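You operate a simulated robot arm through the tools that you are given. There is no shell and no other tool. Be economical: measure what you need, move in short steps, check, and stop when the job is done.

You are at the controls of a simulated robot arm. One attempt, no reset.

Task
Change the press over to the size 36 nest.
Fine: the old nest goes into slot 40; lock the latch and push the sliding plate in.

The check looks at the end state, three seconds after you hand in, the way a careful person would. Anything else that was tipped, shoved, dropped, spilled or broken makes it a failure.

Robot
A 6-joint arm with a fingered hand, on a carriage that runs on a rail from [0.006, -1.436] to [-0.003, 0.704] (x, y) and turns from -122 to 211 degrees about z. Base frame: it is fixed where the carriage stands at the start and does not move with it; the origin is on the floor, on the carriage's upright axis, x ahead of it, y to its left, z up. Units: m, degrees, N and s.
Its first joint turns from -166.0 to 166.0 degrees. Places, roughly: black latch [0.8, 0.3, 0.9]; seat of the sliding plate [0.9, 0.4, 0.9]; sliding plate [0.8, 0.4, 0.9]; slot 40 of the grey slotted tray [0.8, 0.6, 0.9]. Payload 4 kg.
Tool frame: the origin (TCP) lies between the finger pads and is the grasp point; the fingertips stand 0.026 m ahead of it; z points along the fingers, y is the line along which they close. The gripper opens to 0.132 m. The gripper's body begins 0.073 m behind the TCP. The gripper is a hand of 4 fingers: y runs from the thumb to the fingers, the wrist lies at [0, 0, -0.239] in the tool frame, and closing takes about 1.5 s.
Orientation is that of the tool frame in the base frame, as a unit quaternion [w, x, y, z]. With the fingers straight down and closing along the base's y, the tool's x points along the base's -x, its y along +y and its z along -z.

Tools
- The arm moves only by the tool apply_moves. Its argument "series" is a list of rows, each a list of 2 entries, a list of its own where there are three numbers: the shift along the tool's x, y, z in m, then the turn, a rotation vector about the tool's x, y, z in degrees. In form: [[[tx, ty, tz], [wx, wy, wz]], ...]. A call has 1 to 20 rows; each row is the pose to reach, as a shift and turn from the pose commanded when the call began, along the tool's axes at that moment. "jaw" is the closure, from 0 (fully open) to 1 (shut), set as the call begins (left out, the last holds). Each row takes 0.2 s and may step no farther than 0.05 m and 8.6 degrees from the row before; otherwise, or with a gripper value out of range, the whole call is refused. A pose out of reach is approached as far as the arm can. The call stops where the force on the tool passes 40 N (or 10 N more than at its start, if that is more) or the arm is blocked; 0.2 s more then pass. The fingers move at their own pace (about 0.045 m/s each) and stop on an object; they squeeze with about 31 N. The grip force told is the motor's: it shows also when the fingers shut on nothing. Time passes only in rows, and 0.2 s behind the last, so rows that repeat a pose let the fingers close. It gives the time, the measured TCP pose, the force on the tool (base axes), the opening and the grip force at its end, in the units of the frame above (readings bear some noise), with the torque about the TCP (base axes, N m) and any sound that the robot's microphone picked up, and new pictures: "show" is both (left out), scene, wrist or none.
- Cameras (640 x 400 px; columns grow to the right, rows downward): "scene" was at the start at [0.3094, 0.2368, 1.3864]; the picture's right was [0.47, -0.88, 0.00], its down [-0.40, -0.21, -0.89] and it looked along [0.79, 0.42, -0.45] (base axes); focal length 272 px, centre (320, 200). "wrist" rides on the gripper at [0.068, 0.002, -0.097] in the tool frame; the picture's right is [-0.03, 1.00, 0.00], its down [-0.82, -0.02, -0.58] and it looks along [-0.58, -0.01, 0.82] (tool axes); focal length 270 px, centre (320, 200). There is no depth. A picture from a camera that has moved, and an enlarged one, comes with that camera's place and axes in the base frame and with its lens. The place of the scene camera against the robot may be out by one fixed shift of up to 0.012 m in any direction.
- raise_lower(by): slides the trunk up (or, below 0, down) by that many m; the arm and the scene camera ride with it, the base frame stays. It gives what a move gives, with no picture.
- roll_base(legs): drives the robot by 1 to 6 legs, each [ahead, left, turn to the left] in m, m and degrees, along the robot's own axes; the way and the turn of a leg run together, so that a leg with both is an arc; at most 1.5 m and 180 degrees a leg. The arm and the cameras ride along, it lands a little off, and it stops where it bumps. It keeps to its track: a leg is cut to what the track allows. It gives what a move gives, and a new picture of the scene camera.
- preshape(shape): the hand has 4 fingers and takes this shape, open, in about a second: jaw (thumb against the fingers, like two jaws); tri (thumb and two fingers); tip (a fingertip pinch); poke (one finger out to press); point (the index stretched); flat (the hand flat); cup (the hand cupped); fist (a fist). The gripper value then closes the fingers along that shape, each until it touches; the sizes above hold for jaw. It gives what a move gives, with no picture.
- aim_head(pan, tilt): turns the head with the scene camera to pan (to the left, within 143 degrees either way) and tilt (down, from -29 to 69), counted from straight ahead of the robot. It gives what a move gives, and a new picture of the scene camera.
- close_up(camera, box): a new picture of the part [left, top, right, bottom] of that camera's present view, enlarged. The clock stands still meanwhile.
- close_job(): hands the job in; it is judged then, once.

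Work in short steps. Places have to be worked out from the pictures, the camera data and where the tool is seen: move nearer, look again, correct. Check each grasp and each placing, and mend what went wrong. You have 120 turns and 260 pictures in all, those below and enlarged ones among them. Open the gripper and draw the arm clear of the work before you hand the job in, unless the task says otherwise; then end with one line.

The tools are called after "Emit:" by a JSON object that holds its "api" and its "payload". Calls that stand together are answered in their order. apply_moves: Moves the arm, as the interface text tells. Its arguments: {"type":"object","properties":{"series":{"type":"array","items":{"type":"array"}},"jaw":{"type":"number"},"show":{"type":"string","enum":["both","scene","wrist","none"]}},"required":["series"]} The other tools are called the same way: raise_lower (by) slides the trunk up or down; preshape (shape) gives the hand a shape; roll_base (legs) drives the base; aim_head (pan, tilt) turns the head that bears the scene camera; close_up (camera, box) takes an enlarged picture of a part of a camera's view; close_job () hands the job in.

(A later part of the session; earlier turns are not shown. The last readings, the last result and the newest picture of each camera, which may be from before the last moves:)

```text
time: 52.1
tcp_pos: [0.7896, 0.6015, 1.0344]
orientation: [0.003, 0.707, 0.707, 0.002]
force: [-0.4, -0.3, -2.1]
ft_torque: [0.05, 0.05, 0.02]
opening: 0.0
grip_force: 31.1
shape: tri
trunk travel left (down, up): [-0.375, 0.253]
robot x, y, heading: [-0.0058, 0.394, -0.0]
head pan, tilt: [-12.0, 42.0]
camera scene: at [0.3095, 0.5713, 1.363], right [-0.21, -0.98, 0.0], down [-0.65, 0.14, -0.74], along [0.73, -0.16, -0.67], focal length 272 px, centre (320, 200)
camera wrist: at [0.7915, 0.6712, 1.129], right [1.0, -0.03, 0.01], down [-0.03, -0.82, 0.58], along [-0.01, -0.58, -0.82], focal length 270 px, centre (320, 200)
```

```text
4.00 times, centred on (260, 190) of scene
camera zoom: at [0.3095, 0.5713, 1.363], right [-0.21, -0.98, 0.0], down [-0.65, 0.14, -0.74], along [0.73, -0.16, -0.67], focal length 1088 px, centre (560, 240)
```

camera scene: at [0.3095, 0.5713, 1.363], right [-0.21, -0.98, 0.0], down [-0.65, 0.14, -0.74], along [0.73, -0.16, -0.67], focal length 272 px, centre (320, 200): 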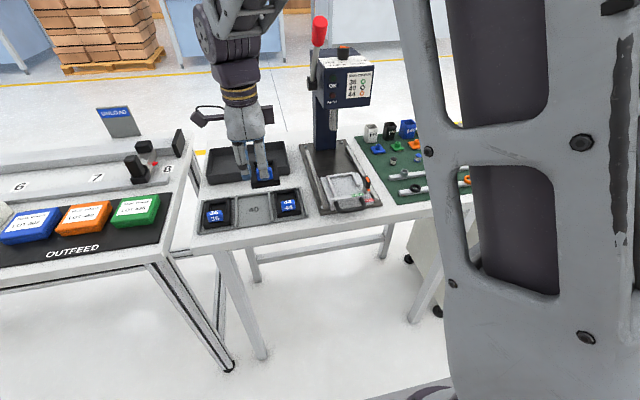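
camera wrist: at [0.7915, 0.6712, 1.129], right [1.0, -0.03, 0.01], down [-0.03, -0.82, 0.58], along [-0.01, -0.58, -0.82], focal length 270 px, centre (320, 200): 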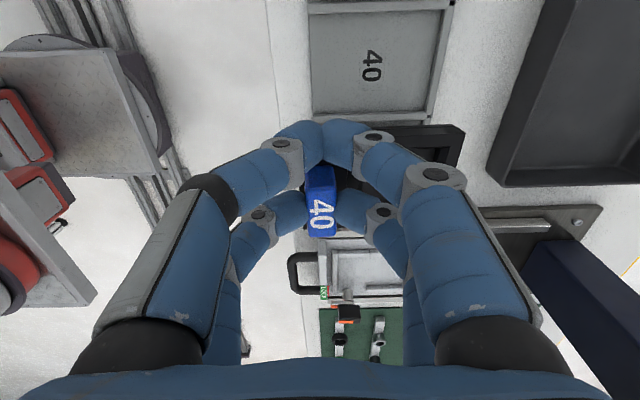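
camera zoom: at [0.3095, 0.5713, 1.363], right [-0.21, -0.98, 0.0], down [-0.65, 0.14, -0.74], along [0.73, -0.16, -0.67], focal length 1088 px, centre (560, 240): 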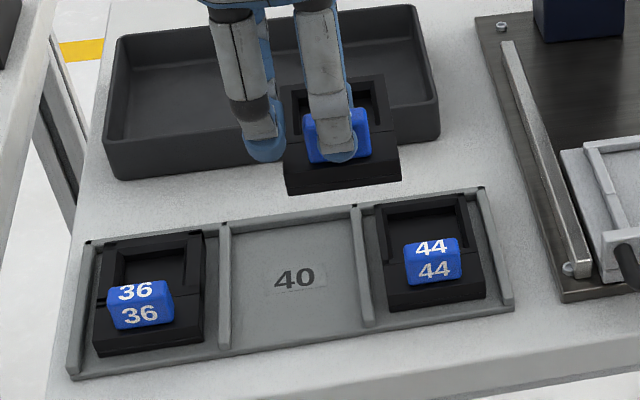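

From here slot 40 is partly in view at top. I move on to y≈0.76 so the wrist camera looks straight at the three slots to fix the neighbours' knob positions.

Emit:
{"api": "apply_moves", "payload": {"series": [[[0.04, 0, 0], [0, 0, 0]], [[0.08, 0, 0], [0, 0, 0]], [[0.12, 0, 0], [0, 0, 0]], [[0.16, 0, 0], [0, 0, 0]]], "show": "wrist"}}

Emit:
{"api": "close_up", "payload": {"camera": "wrist", "box": [230, 0, 470, 160]}}

```text
time: 53.1
tcp_pos: [0.7895, 0.7623, 1.0325]
orientation: [0.001, 0.707, 0.707, 0.001]
force: [0.8, -0.1, -1.9]
ft_torque: [0.04, 0.03, -0.03]
opening: 0.0
grip_force: 31.5
shape: tri
trunk travel left (down, up): [-0.375, 0.253]
robot x, y, heading: [-0.0002, 0.3945, -0.1]
head pan, tilt: [-12.0, 42.0]
camera wrist: at [0.7915, 0.8316, 1.1276], right [1.0, -0.03, 0.01], down [-0.03, -0.82, 0.58], along [-0.01, -0.58, -0.82], focal length 270 px, centre (320, 200)
```

wrist: 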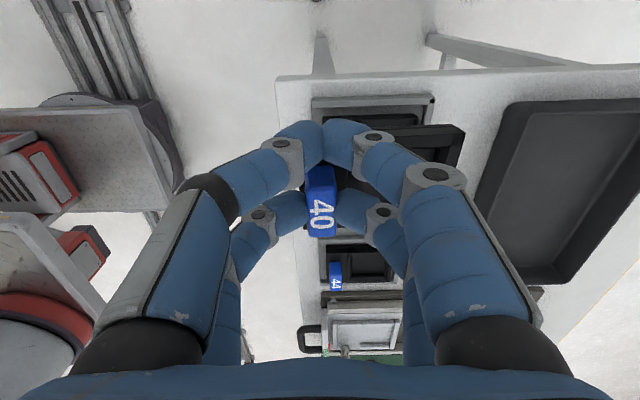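

```text
2.50 times, centred on (350, 80) of wrist
camera zoom: at [0.7915, 0.8316, 1.1276], right [1.0, -0.03, 0.01], down [-0.03, -0.82, 0.58], along [-0.01, -0.58, -0.82], focal length 676 px, centre (245, 500)
```

zoom: 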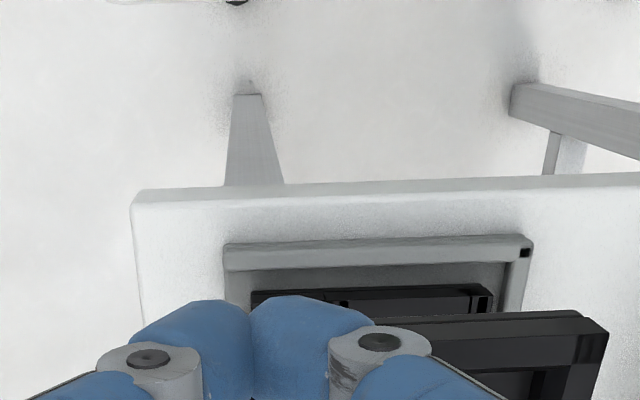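

I zoom on slot 44's nest here to fix its knob.

Emit:
{"api": "close_up", "payload": {"camera": "wrist", "box": [290, 215, 430, 315]}}

Emit:
{"api": "close_up", "payload": {"camera": "scene", "box": [190, 180, 310, 240]}}

```text
4.00 times, centred on (360, 265) of wrist
camera zoom: at [0.7915, 0.8316, 1.1276], right [1.0, -0.03, 0.01], down [-0.03, -0.82, 0.58], along [-0.01, -0.58, -0.82], focal length 1081 px, centre (160, -60)
```

zoom: 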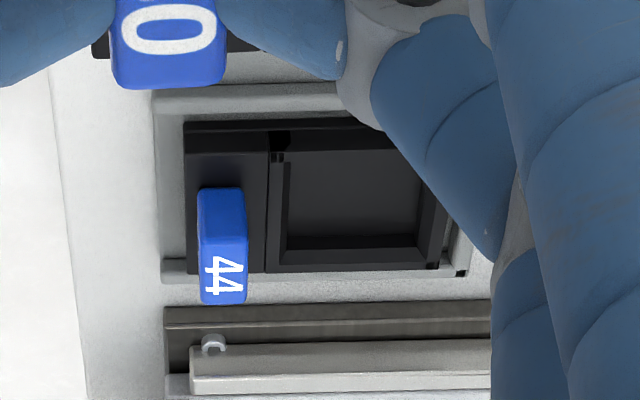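

```text
5.33 times, centred on (250, 210) of scene
camera zoom: at [0.3094, 0.5712, 1.363], right [-0.21, -0.98, 0.0], down [-0.65, 0.14, -0.74], along [0.73, -0.16, -0.67], focal length 1451 px, centre (693, 147)
```

zoom: 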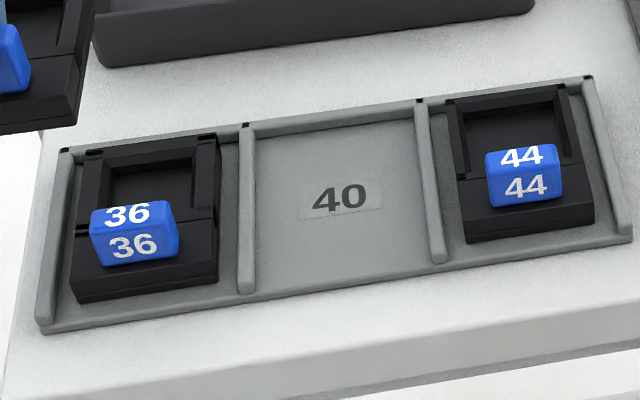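

44's knob comes out at (0.805, 0.535, 0.901); the slot pitch ~0.087 puts slot 40's centre at y≈0.623–0.627. I move back to hover over slot 40 at TCP (0.803, 0.643, 0.975).

Emit:
{"api": "apply_moves", "payload": {"series": [[[-0.04, 0.004, 0], [0, 0, 0]], [[-0.08, 0.008, 0], [0, 0, 0]], [[-0.12, 0.014, 0.01], [0, 0, 0]], [[-0.12, 0.014, 0.035], [0, 0, 0]], [[-0.12, 0.014, 0.058], [0, 0, 0]]], "show": "wrist"}}

Emit:
{"api": "close_up", "payload": {"camera": "scene", "box": [190, 150, 310, 240]}}

Emit:
{"api": "close_up", "payload": {"camera": "wrist", "box": [250, 60, 490, 210]}}

```text
time: 54.3
tcp_pos: [0.804, 0.6429, 0.9754]
orientation: [0.002, 0.708, 0.706, 0.001]
force: [-0.8, 0.3, -2.3]
ft_torque: [0.0, 0.07, -0.01]
opening: 0.0
grip_force: 31.4
shape: tri
trunk travel left (down, up): [-0.375, 0.253]
robot x, y, heading: [0.0001, 0.3973, -0.7]
head pan, tilt: [-12.0, 42.0]
camera wrist: at [0.806, 0.7117, 1.0702], right [1.0, -0.03, 0.01], down [-0.03, -0.82, 0.58], along [-0.01, -0.58, -0.82], focal length 270 px, centre (320, 200)
```

wrist: 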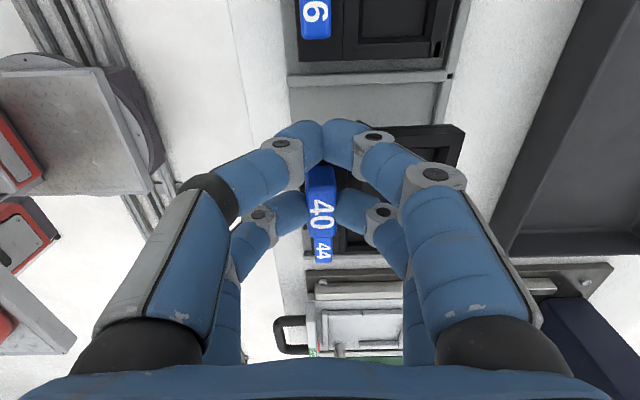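

```text
4.44 times, centred on (250, 195) of scene
camera zoom: at [0.3092, 0.5714, 1.363], right [-0.21, -0.98, 0.0], down [-0.65, 0.14, -0.74], along [0.73, -0.16, -0.67], focal length 1209 px, centre (631, 222)
```

zoom: 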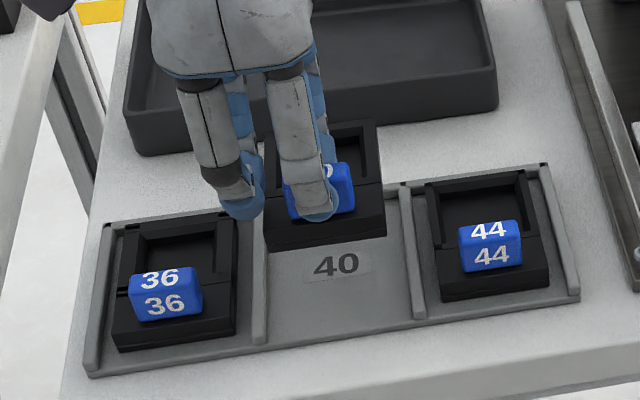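

```text
2.67 times, centred on (370, 135) of wrist
camera zoom: at [0.806, 0.7117, 1.0702], right [1.0, -0.03, 0.01], down [-0.03, -0.82, 0.58], along [-0.01, -0.58, -0.82], focal length 721 px, centre (187, 373)
```

zoom: 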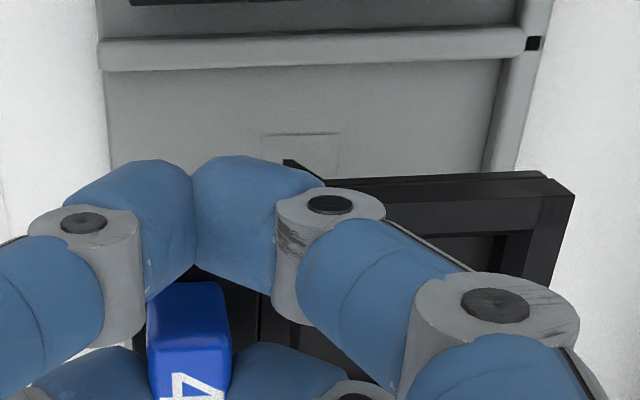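

Everything agrees within a few mm: knob would land at about (0.805, 0.625). I add 2 mm in y and lower slowly, watching the force.

Emit:
{"api": "apply_moves", "payload": {"series": [[[0.002, 0, 0.02], [0, 0, 0]], [[0.002, 0, 0.035], [0, 0, 0]], [[0.002, 0, 0.043], [0, 0, 0]], [[0.002, 0, 0.048], [0, 0, 0]], [[0.002, 0, 0.052], [0, 0, 0]]], "show": "none"}}

Emit:
{"api": "close_up", "payload": {"camera": "scene", "box": [190, 150, 310, 240]}}

```text
time: 55.5
tcp_pos: [0.8046, 0.6433, 0.9217]
orientation: [0.002, 0.708, 0.706, 0.001]
force: [0.0, -0.7, -2.0]
ft_torque: [0.07, 0.09, -0.02]
opening: 0.0
grip_force: 31.8
shape: tri
trunk travel left (down, up): [-0.375, 0.253]
robot x, y, heading: [-0.0012, 0.3957, -0.3]
head pan, tilt: [-12.0, 42.0]
```

```text
4.44 times, centred on (250, 195) of scene
camera zoom: at [0.3094, 0.5715, 1.363], right [-0.21, -0.98, 0.0], down [-0.65, 0.14, -0.74], along [0.73, -0.16, -0.67], focal length 1209 px, centre (631, 222)
```

zoom: 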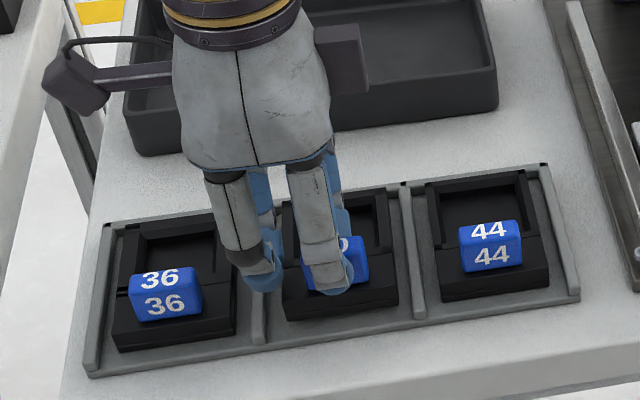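

Nest sits between the dividers, just above the floor. I lower the last millimetres until contact shows.

Emit:
{"api": "apply_moves", "payload": {"series": [[[0, 0, 0.002], [0, 0, 0]], [[0, 0, 0.004], [0, 0, 0]]], "show": "none"}}

```text
time: 56.1
tcp_pos: [0.8045, 0.6433, 0.9186]
orientation: [0.002, 0.708, 0.706, 0.002]
force: [-1.0, 0.0, 0.0]
ft_torque: [0.0, -0.06, 0.01]
opening: 0.0001
grip_force: 30.6
shape: tri
trunk travel left (down, up): [-0.375, 0.253]
robot x, y, heading: [-0.0008, 0.3974, -0.2]
head pan, tilt: [-12.0, 42.0]
```

Contact (weight gone). I press 1 mm more, open a little and lift away.

Emit:
{"api": "apply_moves", "payload": {"series": [[[0, 0, 0.001], [0, 0, 0]], [[0, 0, 0.001], [0, 0, 0]]], "show": "none"}}

Emit:
{"api": "apply_moves", "payload": {"series": [[[0, 0, 0], [0, 0, 0]], [[0, 0, 0], [0, 0, 0]], [[0, 0, 0], [0, 0, 0]], [[0, 0, -0.02], [0, 0, 0]], [[0, 0, -0.05], [0, 0, 0]], [[0.04, 0, -0.06], [0, 0, 0]], [[0.08, 0, -0.06], [0, 0, 0]]], "jaw": 0.7, "show": "wrist"}}

Emit:
{"api": "close_up", "payload": {"camera": "scene", "box": [190, 150, 310, 240]}}

Emit:
{"api": "close_up", "payload": {"camera": "wrist", "box": [240, 60, 400, 220]}}

```text
time: 56.7
tcp_pos: [0.8055, 0.6441, 0.9182]
orientation: [0.003, 0.707, 0.707, 0.002]
force: [-0.7, -2.3, 4.4]
ft_torque: [-0.13, -0.03, -0.08]
opening: 0.0
grip_force: 31.3
shape: tri
trunk travel left (down, up): [-0.375, 0.253]
robot x, y, heading: [-0.0038, 0.3981, -0.1]
head pan, tilt: [-12.0, 42.0]
```

```text
time: 58.3
tcp_pos: [0.8032, 0.7228, 0.9769]
orientation: [0.001, 0.708, 0.707, 0.001]
force: [0.1, -0.1, -0.4]
ft_torque: [0.06, 0.0, -0.02]
opening: 0.0394
grip_force: 0.1
shape: tri
trunk travel left (down, up): [-0.375, 0.253]
robot x, y, heading: [-0.0015, 0.3962, -0.3]
head pan, tilt: [-12.0, 42.0]
camera wrist: at [0.804, 0.793, 1.0732], right [1.0, -0.03, 0.0], down [-0.02, -0.82, 0.58], along [-0.01, -0.58, -0.82], focal length 270 px, centre (320, 200)
```

wrist: 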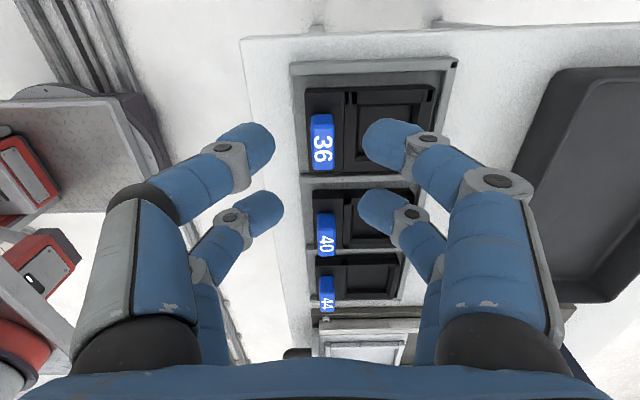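

```text
4.44 times, centred on (250, 195) of scene
camera zoom: at [0.3094, 0.5712, 1.363], right [-0.21, -0.98, 0.0], down [-0.65, 0.14, -0.74], along [0.73, -0.16, -0.67], focal length 1209 px, centre (631, 222)
```

zoom: 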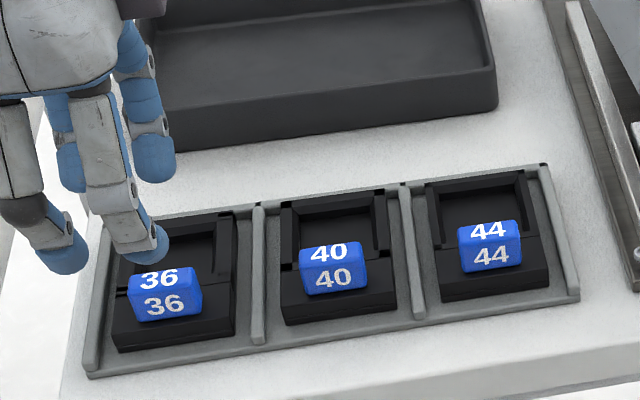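

```text
2.50 times, centred on (320, 140) of wrist
camera zoom: at [0.804, 0.793, 1.0732], right [1.0, -0.03, 0.0], down [-0.02, -0.82, 0.58], along [-0.01, -0.58, -0.82], focal length 676 px, centre (320, 350)
```

zoom: 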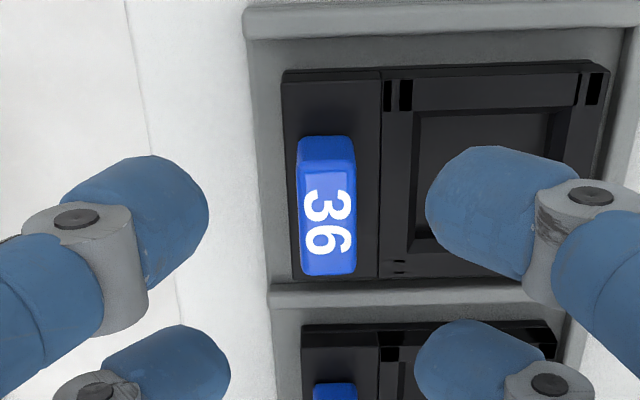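

Nest 40 sits well in its slot. Nest 36's knob is at (0.805, 0.714). I shift over it with the same rear-pair grasp and go down to TCP z≈0.919.

Emit:
{"api": "apply_moves", "payload": {"series": [[[0.0105, 0.0015, 0], [0, 0, 0]], [[0.0105, 0.0015, 0.025], [0, 0, 0]], [[0.0105, 0.0015, 0.045], [0, 0, 0]], [[0.0105, 0.0015, 0.058], [0, 0, 0]]], "show": "wrist"}}

Emit:
{"api": "close_up", "payload": {"camera": "wrist", "box": [240, 100, 400, 260]}}

```text
time: 59.3
tcp_pos: [0.807, 0.7328, 0.9195]
orientation: [0.002, 0.708, 0.707, 0.002]
force: [-0.4, 0.5, -0.7]
ft_torque: [-0.02, 0.0, -0.01]
opening: 0.0395
grip_force: 0.2
shape: tri
trunk travel left (down, up): [-0.375, 0.253]
robot x, y, heading: [-0.0051, 0.3959, -0.2]
head pan, tilt: [-12.0, 42.0]
camera wrist: at [0.808, 0.8028, 1.0152], right [1.0, -0.03, 0.01], down [-0.03, -0.82, 0.58], along [-0.01, -0.58, -0.82], focal length 270 px, centre (320, 200)
```

wrist: 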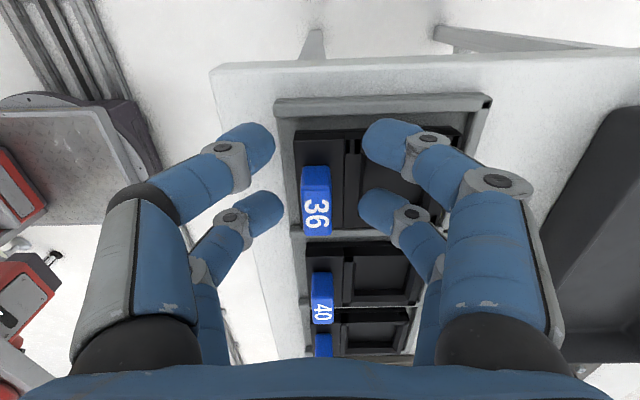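

```text
2.50 times, centred on (320, 180) of wrist
camera zoom: at [0.808, 0.8028, 1.0152], right [1.0, -0.03, 0.01], down [-0.03, -0.82, 0.58], along [-0.01, -0.58, -0.82], focal length 676 px, centre (320, 250)
```

zoom: 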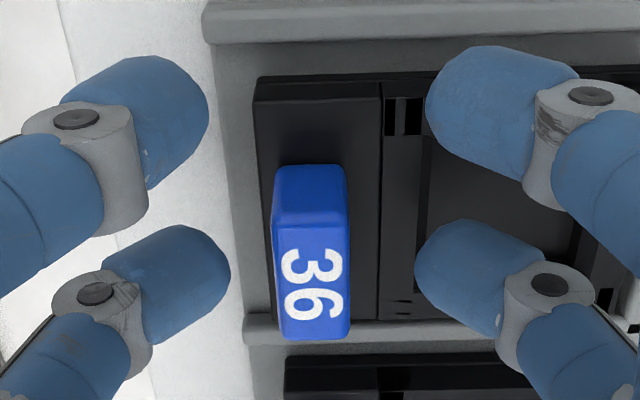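

The view matches the pre-grasp view at the plate almost to the pixel. I centre 2.5 mm toward −x and close.

Emit:
{"api": "apply_moves", "payload": {"series": [[[0, -0.0025, 0], [0, 0, 0]], [[0, -0.0025, 0], [0, 0, 0]], [[0, -0.0025, 0], [0, 0, 0]], [[0, -0.0025, 0], [0, 0, 0]], [[0, -0.0025, 0], [0, 0, 0]], [[0, -0.0025, 0], [0, 0, 0]]], "jaw": 1, "show": "none"}}

Emit:
{"api": "close_up", "payload": {"camera": "wrist", "box": [240, 100, 400, 260]}}

```text
time: 60.7
tcp_pos: [0.8037, 0.7338, 0.92]
orientation: [0.002, 0.707, 0.707, 0.001]
force: [0.7, -0.2, -1.6]
ft_torque: [0.02, 0.04, -0.04]
opening: 0.0
grip_force: 30.4
shape: tri
trunk travel left (down, up): [-0.375, 0.253]
robot x, y, heading: [-0.0027, 0.392, -0.3]
head pan, tilt: [-12.0, 42.0]
```

```text
2.50 times, centred on (320, 180) of wrist
camera zoom: at [0.8057, 0.8029, 1.015], right [1.0, -0.03, 0.0], down [-0.02, -0.82, 0.58], along [-0.01, -0.58, -0.82], focal length 676 px, centre (320, 250)
```

zoom: 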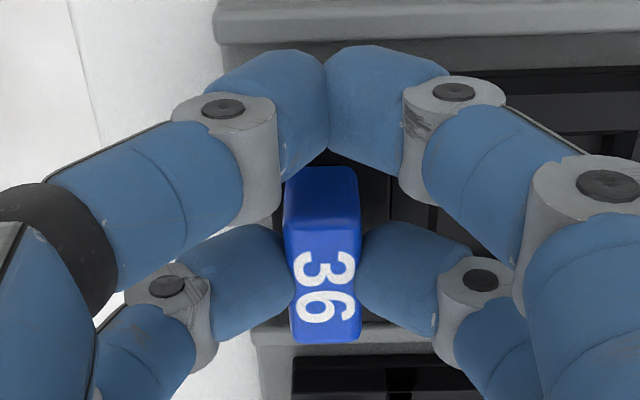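

Grasp is equal to the one on nest 40. I lift it and carry it back over the plate to hover above the seat (TCP 0.8195, 0.396).

Emit:
{"api": "apply_moves", "payload": {"series": [[[0, 0, -0.01], [0, 0, 0]], [[0, 0, -0.03], [0, 0, 0]], [[0, 0, -0.06], [0, 0, 0]], [[0, 0, -0.09], [0, 0, 0]], [[-0.045, 0.002, -0.09], [0, 0, 0]], [[-0.09, 0.004, -0.09], [0, 0, 0]], [[-0.135, 0.006, -0.09], [0, 0, 0]], [[-0.18, 0.008, -0.09], [0, 0, 0]], [[-0.225, 0.01, -0.09], [0, 0, 0]], [[-0.27, 0.012, -0.09], [0, 0, 0]], [[-0.305, 0.014, -0.09], [0, 0, 0]], [[-0.328, 0.0155, -0.08], [0, 0, 0]], [[-0.3375, 0.0155, -0.06], [0, 0, 0]]], "show": "wrist"}}

Emit:
{"api": "close_up", "payload": {"camera": "scene", "box": [290, 120, 400, 215]}}

Emit:
{"api": "close_up", "payload": {"camera": "wrist", "box": [220, 60, 500, 250]}}

```text
time: 63.5
tcp_pos: [0.8178, 0.3965, 0.9799]
orientation: [0.002, 0.708, 0.707, 0.002]
force: [-1.0, -0.1, -2.8]
ft_torque: [0.04, 0.02, 0.01]
opening: 0.0001
grip_force: 30.7
shape: tri
trunk travel left (down, up): [-0.375, 0.253]
robot x, y, heading: [-0.0019, 0.394, -0.1]
head pan, tilt: [-12.0, 42.0]
camera wrist: at [0.8189, 0.465, 1.0751], right [1.0, -0.03, 0.01], down [-0.03, -0.82, 0.58], along [-0.01, -0.58, -0.82], focal length 270 px, centre (320, 200)
```

wrist: 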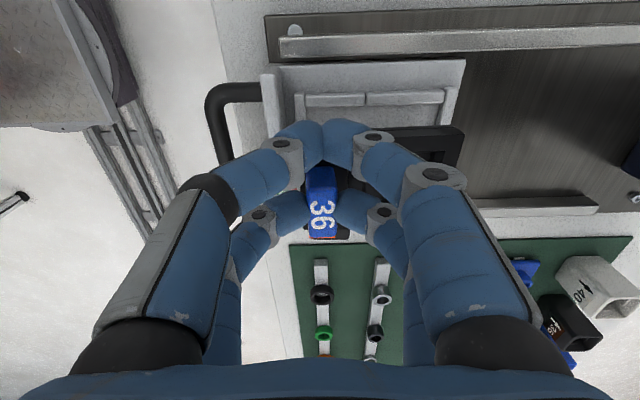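

```text
4.21 times, centred on (345, 168) of scene
camera zoom: at [0.3093, 0.5715, 1.363], right [-0.21, -0.98, 0.0], down [-0.65, 0.14, -0.74], along [0.73, -0.16, -0.67], focal length 1146 px, centre (215, 337)
```

zoom: 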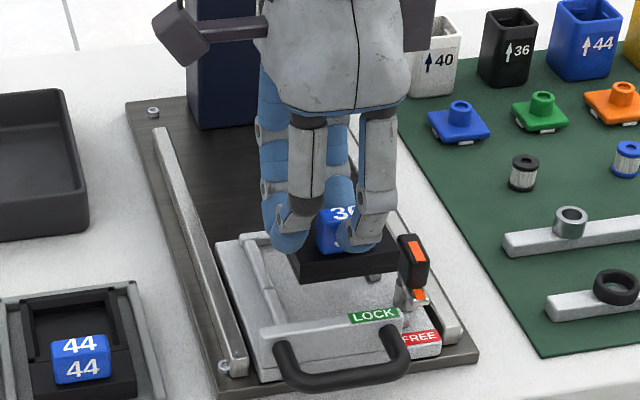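

```text
2.11 times, centred on (360, 155) of wrist
camera zoom: at [0.8189, 0.465, 1.0751], right [1.0, -0.03, 0.01], down [-0.03, -0.82, 0.58], along [-0.01, -0.58, -0.82], focal length 569 px, centre (236, 295)
```

zoom: 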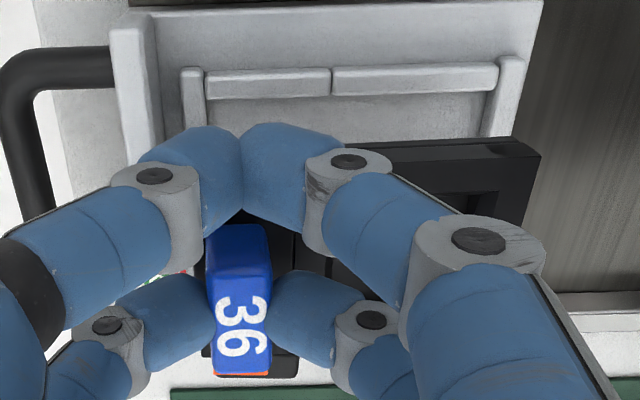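

I lower to z≈0.9665 to compare with the picture taken at that same height just after lifting nest 40 out.

Emit:
{"api": "apply_moves", "payload": {"series": [[[0, 0.001, 0.007], [0, 0, 0]], [[0, 0.001, 0.0135], [0, 0, 0]]], "show": "wrist"}}

```text
time: 64.1
tcp_pos: [0.8192, 0.3971, 0.9655]
orientation: [0.002, 0.707, 0.707, 0.002]
force: [0.1, 0.4, -3.1]
ft_torque: [0.06, 0.05, 0.01]
opening: 0.0
grip_force: 31.4
shape: tri
trunk travel left (down, up): [-0.375, 0.253]
robot x, y, heading: [-0.0015, 0.3983, -0.1]
head pan, tilt: [-12.0, 42.0]
camera wrist: at [0.8213, 0.4653, 1.0607], right [1.0, -0.03, 0.01], down [-0.03, -0.82, 0.58], along [-0.01, -0.58, -0.82], focal length 270 px, centre (320, 200)
```

wrist: 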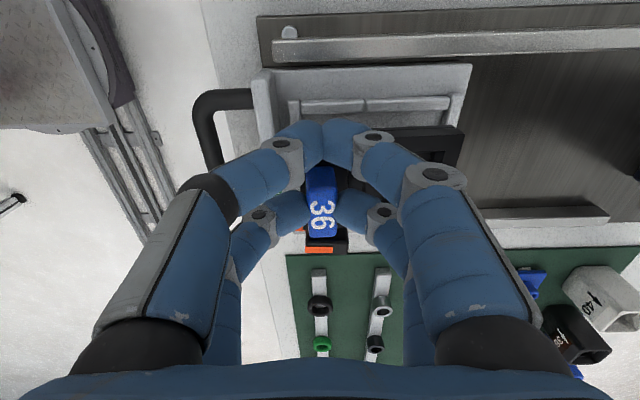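

Practically identical picture: alignment within about a millimetre. I lower slowly into the seat.

Emit:
{"api": "apply_moves", "payload": {"series": [[[0, 0, 0.008], [0, 0, 0]], [[0, 0, 0.016], [0, 0, 0]], [[0, 0, 0.021], [0, 0, 0]], [[0, 0, 0.025], [0, 0, 0]], [[0, 0, 0.028], [0, 0, 0]]], "show": "wrist"}}

Emit:
{"api": "close_up", "payload": {"camera": "scene", "box": [290, 120, 400, 215]}}

```text
time: 65.3
tcp_pos: [0.8195, 0.3956, 0.9404]
orientation: [0.004, 0.708, 0.707, 0.004]
force: [0.5, 0.6, 25.1]
ft_torque: [-0.45, -0.08, 0.01]
opening: 0.0003
grip_force: 31.0
shape: tri
trunk travel left (down, up): [-0.375, 0.253]
robot x, y, heading: [-0.0002, 0.3959, -0.4]
head pan, tilt: [-12.0, 42.0]
camera wrist: at [0.8214, 0.4657, 1.0361], right [1.0, -0.03, 0.01], down [-0.03, -0.82, 0.58], along [-0.01, -0.58, -0.82], focal length 270 px, centre (320, 200)
```

wrist: 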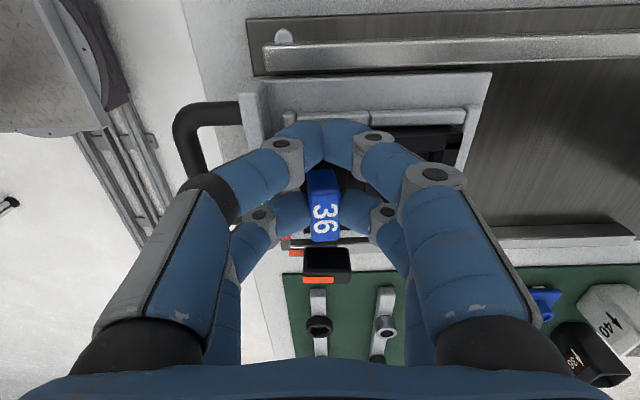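

```text
4.21 times, centred on (345, 168) of scene
camera zoom: at [0.3084, 0.5715, 1.3634], right [-0.21, -0.98, 0.0], down [-0.65, 0.14, -0.74], along [0.73, -0.16, -0.67], focal length 1146 px, centre (215, 337)
```

zoom: 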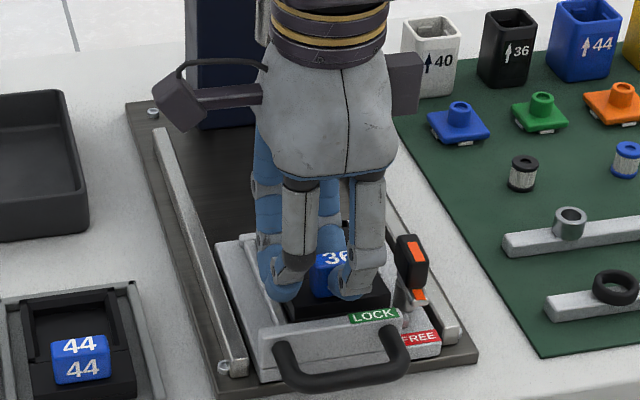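

It stopped ~3 mm short with 25 N, the load near the −x end. I look closely before adjusting.

Emit:
{"api": "close_up", "payload": {"camera": "wrist", "box": [230, 90, 510, 270]}}

Emit:
{"api": "close_up", "payload": {"camera": "scene", "box": [335, 170, 385, 210]}}

```text
2.22 times, centred on (370, 180) of wrist
camera zoom: at [0.8214, 0.4657, 1.0361], right [1.0, -0.03, 0.01], down [-0.03, -0.82, 0.58], along [-0.01, -0.58, -0.82], focal length 601 px, centre (209, 244)
```

zoom: 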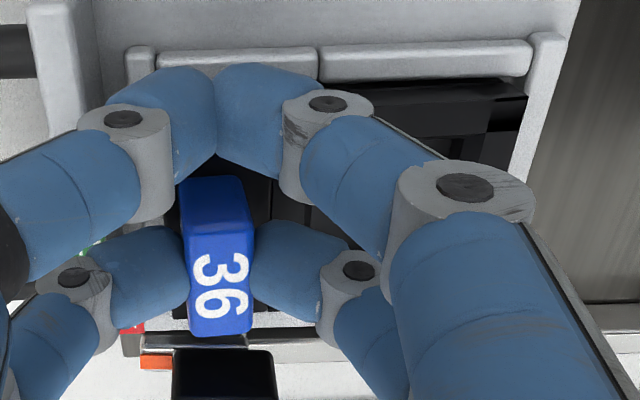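

```text
10.00 times, centred on (360, 190) of scene
camera zoom: at [0.3084, 0.5715, 1.3634], right [-0.21, -0.98, 0.0], down [-0.65, 0.14, -0.74], along [0.73, -0.16, -0.67], focal length 2721 px, centre (-80, 300)
```

zoom: 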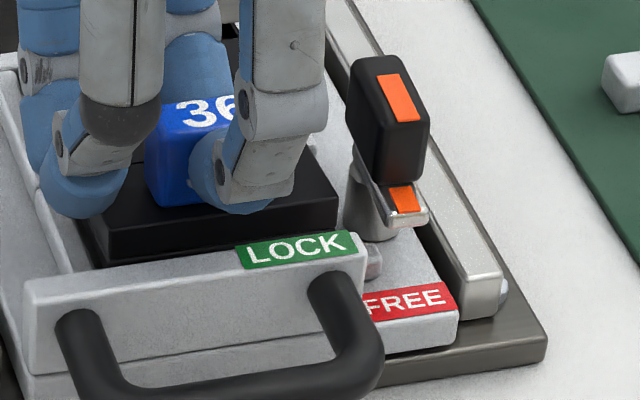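

The load is roughly central, so it may be riding on a rim. I lift 5 mm, shift +x 1.5 mm, and lower to the same command to compare force.

Emit:
{"api": "apply_moves", "payload": {"series": [[[0, 0, -0.005], [0, 0, 0]], [[0, 0.0015, -0.005], [0, 0, 0]], [[0, 0.0015, -0.002], [0, 0, 0]], [[0, 0.0015, 0], [0, 0, 0]]], "show": "none"}}

```text
time: 66.3
tcp_pos: [0.822, 0.3969, 0.9404]
orientation: [0.002, 0.707, 0.707, 0.003]
force: [-2.3, -0.3, 28.1]
ft_torque: [-0.48, 0.02, -0.05]
opening: 0.0
grip_force: 30.9
shape: tri
trunk travel left (down, up): [-0.375, 0.253]
robot x, y, heading: [-0.0002, 0.3972, -0.2]
head pan, tilt: [-12.0, 42.0]
```

Same height, with a slight −x push-back. I go back in x and try a small y offset.

Emit:
{"api": "apply_moves", "payload": {"series": [[[0, 0, -0.005], [0, 0, 0]], [[-0.002, -0.0015, -0.005], [0, 0, 0]], [[-0.002, -0.0015, -0.002], [0, 0, 0]], [[-0.002, -0.0015, 0], [0, 0, 0]]], "show": "none"}}

Emit:
{"api": "apply_moves", "payload": {"series": [[[0, 0, -0.005], [0, 0, 0]], [[0.004, 0, -0.005], [0, 0, 0]], [[0.004, 0, -0.002], [0, 0, 0]], [[0.004, 0, 0], [0, 0, 0]]], "show": "wrist"}}

```text
time: 67.3
tcp_pos: [0.819, 0.3948, 0.9401]
orientation: [0.004, 0.708, 0.707, 0.003]
force: [-0.7, 2.0, 28.8]
ft_torque: [-0.49, -0.01, 0.02]
opening: 0.0
grip_force: 31.2
shape: tri
trunk travel left (down, up): [-0.375, 0.253]
robot x, y, heading: [-0.0037, 0.3951, -0.1]
head pan, tilt: [-12.0, 42.0]
```

```text
time: 68.3
tcp_pos: [0.8184, 0.3987, 0.9403]
orientation: [0.003, 0.708, 0.706, 0.002]
force: [-2.0, -2.8, 28.3]
ft_torque: [-0.56, 0.01, -0.09]
opening: 0.0
grip_force: 31.2
shape: tri
trunk travel left (down, up): [-0.375, 0.253]
robot x, y, heading: [0.0, 0.3959, -0.7]
head pan, tilt: [-12.0, 42.0]
camera wrist: at [0.8204, 0.4671, 1.0355], right [1.0, -0.03, 0.01], down [-0.03, -0.82, 0.58], along [-0.01, -0.58, -0.82], focal length 270 px, centre (320, 200)
```

wrist: 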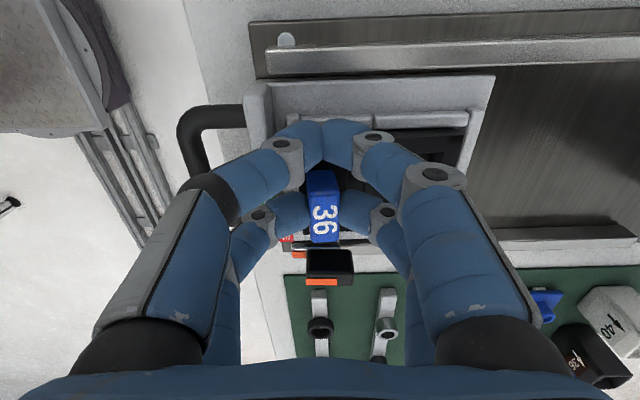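

Height is the same at every offset, so it may simply be seated. I return to nominal y, relax the load, open, lift and look.

Emit:
{"api": "apply_moves", "payload": {"series": [[[0, 0, -0.005], [0, 0, 0]], [[-0.002, 0.001, -0.005], [0, 0, 0]], [[-0.002, 0.001, -0.002], [0, 0, 0]]], "show": "none"}}

Emit:
{"api": "apply_moves", "payload": {"series": [[[0, 0, 0], [0, 0, 0]], [[0, 0, 0], [0, 0, 0]], [[0, 0, 0], [0, 0, 0]], [[0, 0, -0.02], [0, 0, 0]], [[0, 0, -0.045], [0, 0, 0]]], "jaw": 0.74, "show": "wrist"}}

Emit:
{"api": "close_up", "payload": {"camera": "wrist", "box": [240, 60, 480, 220]}}

Emit:
{"api": "close_up", "payload": {"camera": "scene", "box": [330, 150, 400, 210]}}

```text
time: 69.1
tcp_pos: [0.8203, 0.3966, 0.9414]
orientation: [0.002, 0.707, 0.707, 0.002]
force: [-3.3, 5.1, 18.8]
ft_torque: [-0.28, 0.06, -0.06]
opening: 0.0
grip_force: 30.6
shape: tri
trunk travel left (down, up): [-0.375, 0.253]
robot x, y, heading: [-0.0049, 0.395, -0.4]
head pan, tilt: [-12.0, 42.0]
```

```text
time: 70.3
tcp_pos: [0.8182, 0.396, 0.985]
orientation: [0.002, 0.708, 0.707, 0.001]
force: [-1.2, 0.2, -0.4]
ft_torque: [0.01, 0.02, -0.03]
opening: 0.0343
grip_force: 0.1
shape: tri
trunk travel left (down, up): [-0.375, 0.253]
robot x, y, heading: [-0.0016, 0.3983, -0.4]
head pan, tilt: [-12.0, 42.0]
camera wrist: at [0.8212, 0.4655, 1.0805], right [1.0, -0.03, 0.0], down [-0.02, -0.82, 0.58], along [-0.01, -0.58, -0.82], focal length 270 px, centre (320, 200)
```

wrist: 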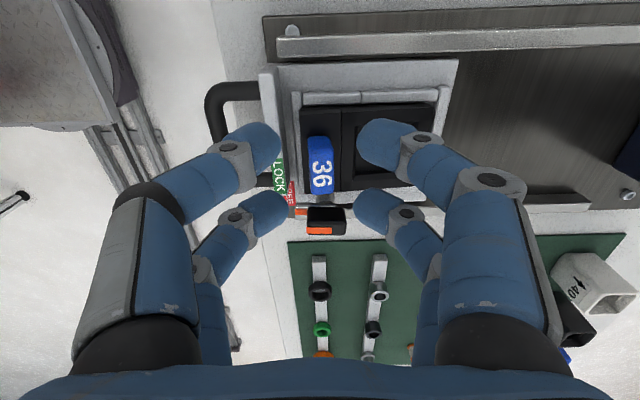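

```text
2.50 times, centred on (360, 140) of wrist
camera zoom: at [0.8212, 0.4655, 1.0805], right [1.0, -0.03, 0.0], down [-0.02, -0.82, 0.58], along [-0.01, -0.58, -0.82], focal length 676 px, centre (220, 350)
```

zoom: 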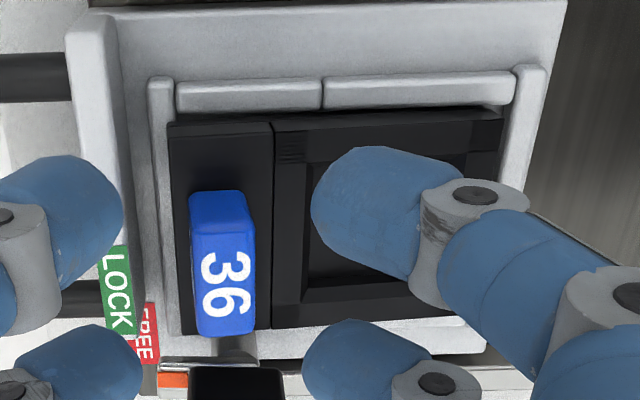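

```text
6.67 times, centred on (365, 180) of scene
camera zoom: at [0.3096, 0.5715, 1.3629], right [-0.21, -0.98, 0.0], down [-0.65, 0.14, -0.74], along [0.73, -0.16, -0.67], focal length 1814 px, centre (20, 333)
```

zoom: 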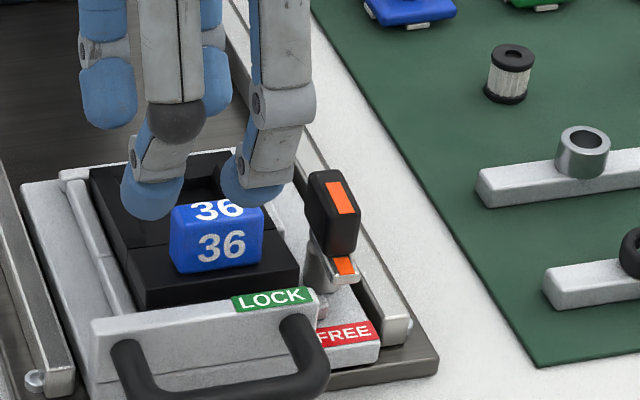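

The nest appears not fully down: shifted ~3–4 mm toward −x and riding on the small −x strip. I back the hand off for an unobstructed view.

Emit:
{"api": "apply_moves", "payload": {"series": [[[0.02, 0, -0.03], [0, 0, 0]], [[0.05, 0, -0.05], [0, 0, 0]], [[0.08, 0.02, -0.06], [0, 0, 0]]], "jaw": 0.3, "show": "wrist"}}

Emit:
{"api": "close_up", "payload": {"camera": "wrist", "box": [240, 130, 400, 250]}}

Emit:
{"api": "close_up", "payload": {"camera": "scene", "box": [325, 160, 395, 215]}}

```text
time: 71.1
tcp_pos: [0.8395, 0.4771, 1.045]
orientation: [0.002, 0.708, 0.706, 0.002]
force: [-1.0, 0.8, 0.0]
ft_torque: [0.04, -0.01, 0.02]
opening: 0.0923
grip_force: 0.0
shape: tri
trunk travel left (down, up): [-0.375, 0.253]
robot x, y, heading: [-0.0034, 0.3989, -0.3]
head pan, tilt: [-12.0, 42.0]
camera wrist: at [0.8432, 0.5476, 1.1398], right [1.0, -0.03, 0.01], down [-0.03, -0.82, 0.58], along [-0.01, -0.58, -0.82], focal length 270 px, centre (320, 200)
```

wrist: 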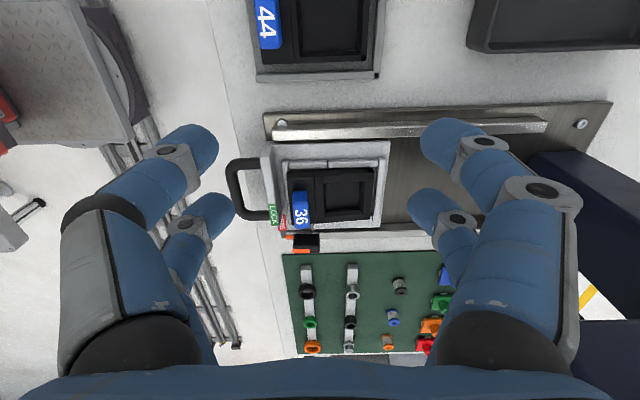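

```text
3.33 times, centred on (320, 190) of wrist
camera zoom: at [0.8432, 0.5476, 1.1398], right [1.0, -0.03, 0.01], down [-0.03, -0.82, 0.58], along [-0.01, -0.58, -0.82], focal length 901 px, centre (320, 233)
```

zoom: 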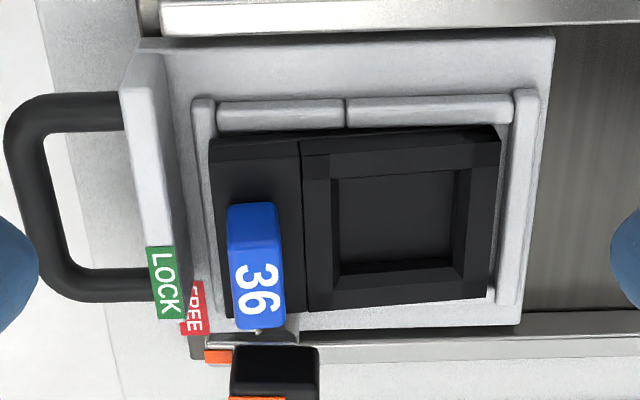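

```text
7.27 times, centred on (360, 188) of scene
camera zoom: at [0.3092, 0.5712, 1.3631], right [-0.21, -0.98, 0.0], down [-0.65, 0.14, -0.74], along [0.73, -0.16, -0.67], focal length 1979 px, centre (29, 291)
```

zoom: 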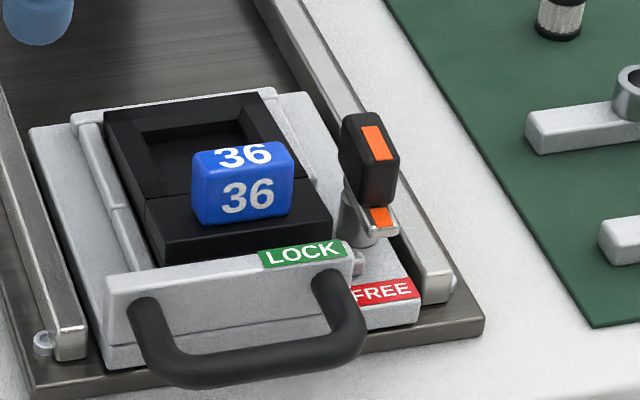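

The nest is yawed about 2–3° counter-clockwise relative to the pocket, so it rests on the rim. I regrip the knob (at ≈(0.8206, 0.375)), and will lift, rotate it square and lower again.

Emit:
{"api": "apply_moves", "payload": {"series": [[[-0.03, -0.01, 0], [0, 0, 0]], [[-0.06, -0.0195, 0.02], [0, 0, 0]], [[-0.083, -0.0195, 0.05], [0, 0, 0]], [[-0.083, -0.0195, 0.06], [0, 0, 0]]], "jaw": 0.74, "show": "none"}}

Emit:
{"api": "apply_moves", "payload": {"series": [[[0, 0, 0.02], [0, 0, 0]], [[0, 0, 0.037], [0, 0, 0]], [[0, 0, 0.044], [0, 0, 0]]], "show": "none"}}

Emit:
{"api": "close_up", "payload": {"camera": "wrist", "box": [240, 60, 480, 260]}}

```text
time: 72.1
tcp_pos: [0.8198, 0.3953, 0.9833]
orientation: [0.002, 0.708, 0.706, 0.001]
force: [0.1, -0.3, 0.4]
ft_torque: [-0.01, 0.01, 0.01]
opening: 0.035
grip_force: 0.0
shape: tri
trunk travel left (down, up): [-0.375, 0.253]
robot x, y, heading: [-0.0005, 0.392, -0.5]
head pan, tilt: [-12.0, 42.0]
```

```text
time: 72.9
tcp_pos: [0.82, 0.3942, 0.9404]
orientation: [0.001, 0.708, 0.707, 0.002]
force: [0.0, 0.5, -0.4]
ft_torque: [-0.02, -0.02, -0.01]
opening: 0.0345
grip_force: 0.1
shape: tri
trunk travel left (down, up): [-0.375, 0.253]
robot x, y, heading: [0.0002, 0.3965, -0.3]
head pan, tilt: [-12.0, 42.0]
```

```text
2.00 times, centred on (360, 160) of wrist
camera zoom: at [0.8224, 0.4634, 1.0368], right [1.0, -0.03, 0.01], down [-0.03, -0.82, 0.58], along [-0.01, -0.58, -0.82], focal length 541 px, centre (240, 280)
```

zoom: 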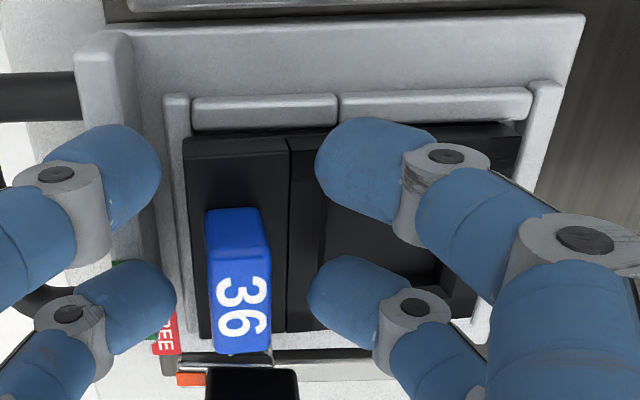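

Fingers bracket the knob centrally. I close, lift 10 mm and look at its angle against the pocket.

Emit:
{"api": "apply_moves", "payload": {"series": [[[0, 0, 0], [0, 0, 0]], [[0, 0, 0], [0, 0, 0]], [[0, 0, 0], [0, 0, 0]], [[0, 0, 0], [0, 0, 0]], [[0, 0, 0], [0, 0, 0]], [[0, 0, -0.005], [0, 0, 0]], [[0, 0, -0.01], [0, 0, 0]]], "jaw": 1, "show": "wrist"}}

Emit:
{"api": "close_up", "payload": {"camera": "wrist", "box": [320, 70, 500, 180]}}

Emit:
{"api": "close_up", "payload": {"camera": "scene", "box": [325, 160, 395, 215]}}

```text
time: 74.5
tcp_pos: [0.8213, 0.3928, 0.9513]
orientation: [0.002, 0.708, 0.706, 0.002]
force: [-0.4, 0.9, -2.0]
ft_torque: [0.04, 0.05, -0.01]
opening: 0.0001
grip_force: 30.7
shape: tri
trunk travel left (down, up): [-0.375, 0.253]
robot x, y, heading: [-0.0029, 0.3946, -0.3]
head pan, tilt: [-12.0, 42.0]
camera wrist: at [0.8237, 0.4627, 1.0464], right [1.0, -0.03, 0.01], down [-0.03, -0.82, 0.58], along [-0.01, -0.58, -0.82], focal length 270 px, centre (320, 200)
```

wrist: 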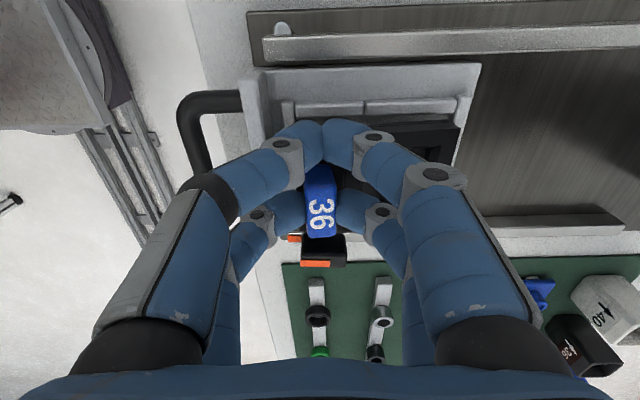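

```text
3.56 times, centred on (410, 125) of wrist
camera zoom: at [0.8237, 0.4627, 1.0464], right [1.0, -0.03, 0.01], down [-0.03, -0.82, 0.58], along [-0.01, -0.58, -0.82], focal length 961 px, centre (0, 467)
```

zoom: 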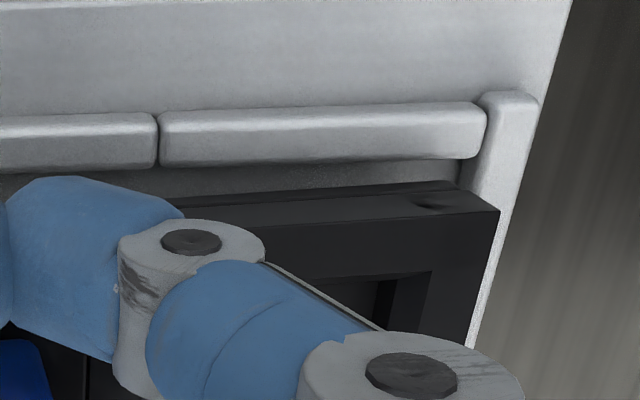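

```text
7.27 times, centred on (360, 188) of scene
camera zoom: at [0.3095, 0.5715, 1.363], right [-0.21, -0.98, 0.0], down [-0.65, 0.14, -0.74], along [0.73, -0.16, -0.67], focal length 1979 px, centre (29, 291)
```

zoom: 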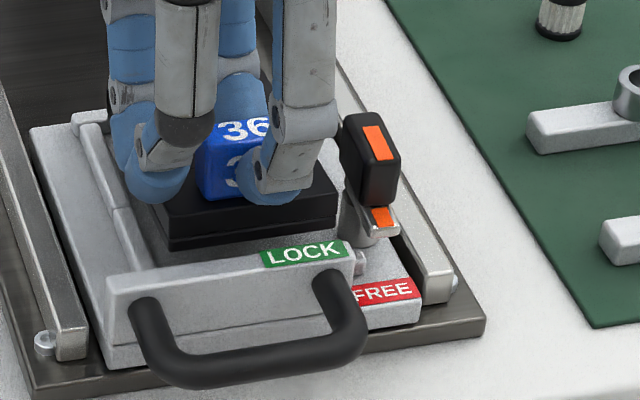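

Held nest is about 2° counter-clockwise of the pocket. I rotate 2° clockwise about the knob, shift +1.5 mm in y, and lower.

Emit:
{"api": "apply_moves", "payload": {"series": [[[0.0015, 0.0007, 0], [0, 0, 2]], [[0.0015, 0.0007, 0.006], [0, 0, 2]], [[0.0015, 0.0007, 0.01], [0, 0, 2]], [[0.0015, 0.0007, 0.013], [0, 0, 2]]], "show": "none"}}

Emit:
{"api": "close_up", "payload": {"camera": "wrist", "box": [320, 70, 500, 180]}}

```text
time: 75.5
tcp_pos: [0.8219, 0.3947, 0.9387]
orientation: [0.001, 0.72, 0.694, 0.001]
force: [1.2, 1.3, 1.6]
ft_torque: [-0.04, -0.08, 0.03]
opening: 0.0
grip_force: 31.0
shape: tri
trunk travel left (down, up): [-0.375, 0.253]
robot x, y, heading: [-0.0024, 0.3988, -0.4]
head pan, tilt: [-12.0, 42.0]
```

```text
3.56 times, centred on (410, 125) of wrist
camera zoom: at [0.8265, 0.4641, 1.0334], right [1.0, -0.06, 0.01], down [-0.05, -0.81, 0.58], along [-0.03, -0.58, -0.82], focal length 961 px, centre (0, 467)
```

zoom: 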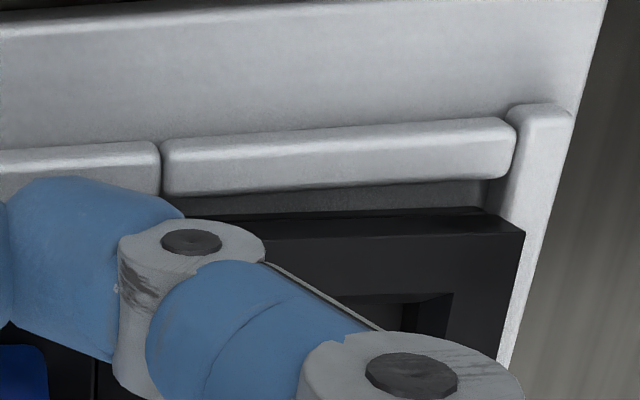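

Now parallel, and already lower than before with little force. I continue down.

Emit:
{"api": "apply_moves", "payload": {"series": [[[0, 0, 0.0015], [0, 0, 0]], [[0, 0, 0.003], [0, 0, 0]]], "show": "none"}}

Emit:
{"api": "close_up", "payload": {"camera": "wrist", "box": [320, 70, 500, 180]}}

Emit:
{"api": "close_up", "payload": {"camera": "scene", "box": [325, 160, 395, 215]}}

```text
time: 76.1
tcp_pos: [0.8229, 0.3948, 0.9346]
orientation: [0.002, 0.72, 0.694, 0.003]
force: [-2.4, -0.3, 13.7]
ft_torque: [-0.32, 0.0, 0.0]
opening: 0.0
grip_force: 31.0
shape: tri
trunk travel left (down, up): [-0.375, 0.253]
robot x, y, heading: [-0.0027, 0.3937, -0.2]
head pan, tilt: [-12.0, 42.0]
```

```text
3.56 times, centred on (410, 125) of wrist
camera zoom: at [0.8263, 0.4639, 1.0309], right [1.0, -0.06, 0.01], down [-0.05, -0.81, 0.58], along [-0.03, -0.58, -0.82], focal length 961 px, centre (0, 467)
```

zoom: 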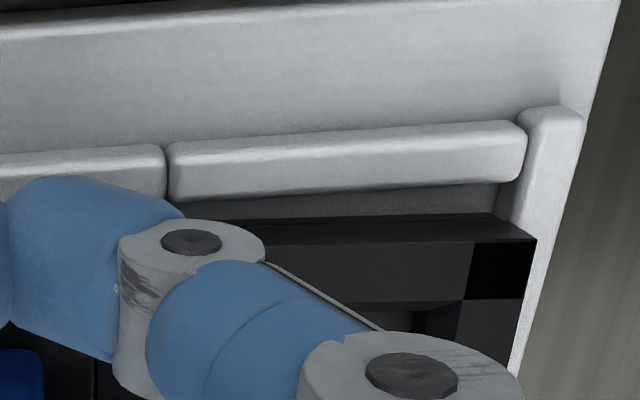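

```text
7.27 times, centred on (360, 188) of scene
camera zoom: at [0.3089, 0.5714, 1.3632], right [-0.21, -0.98, 0.0], down [-0.65, 0.14, -0.74], along [0.73, -0.16, -0.67], focal length 1979 px, centre (29, 291)
```

zoom: 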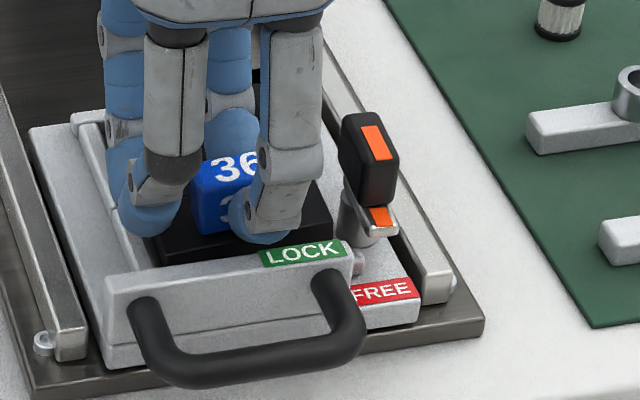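

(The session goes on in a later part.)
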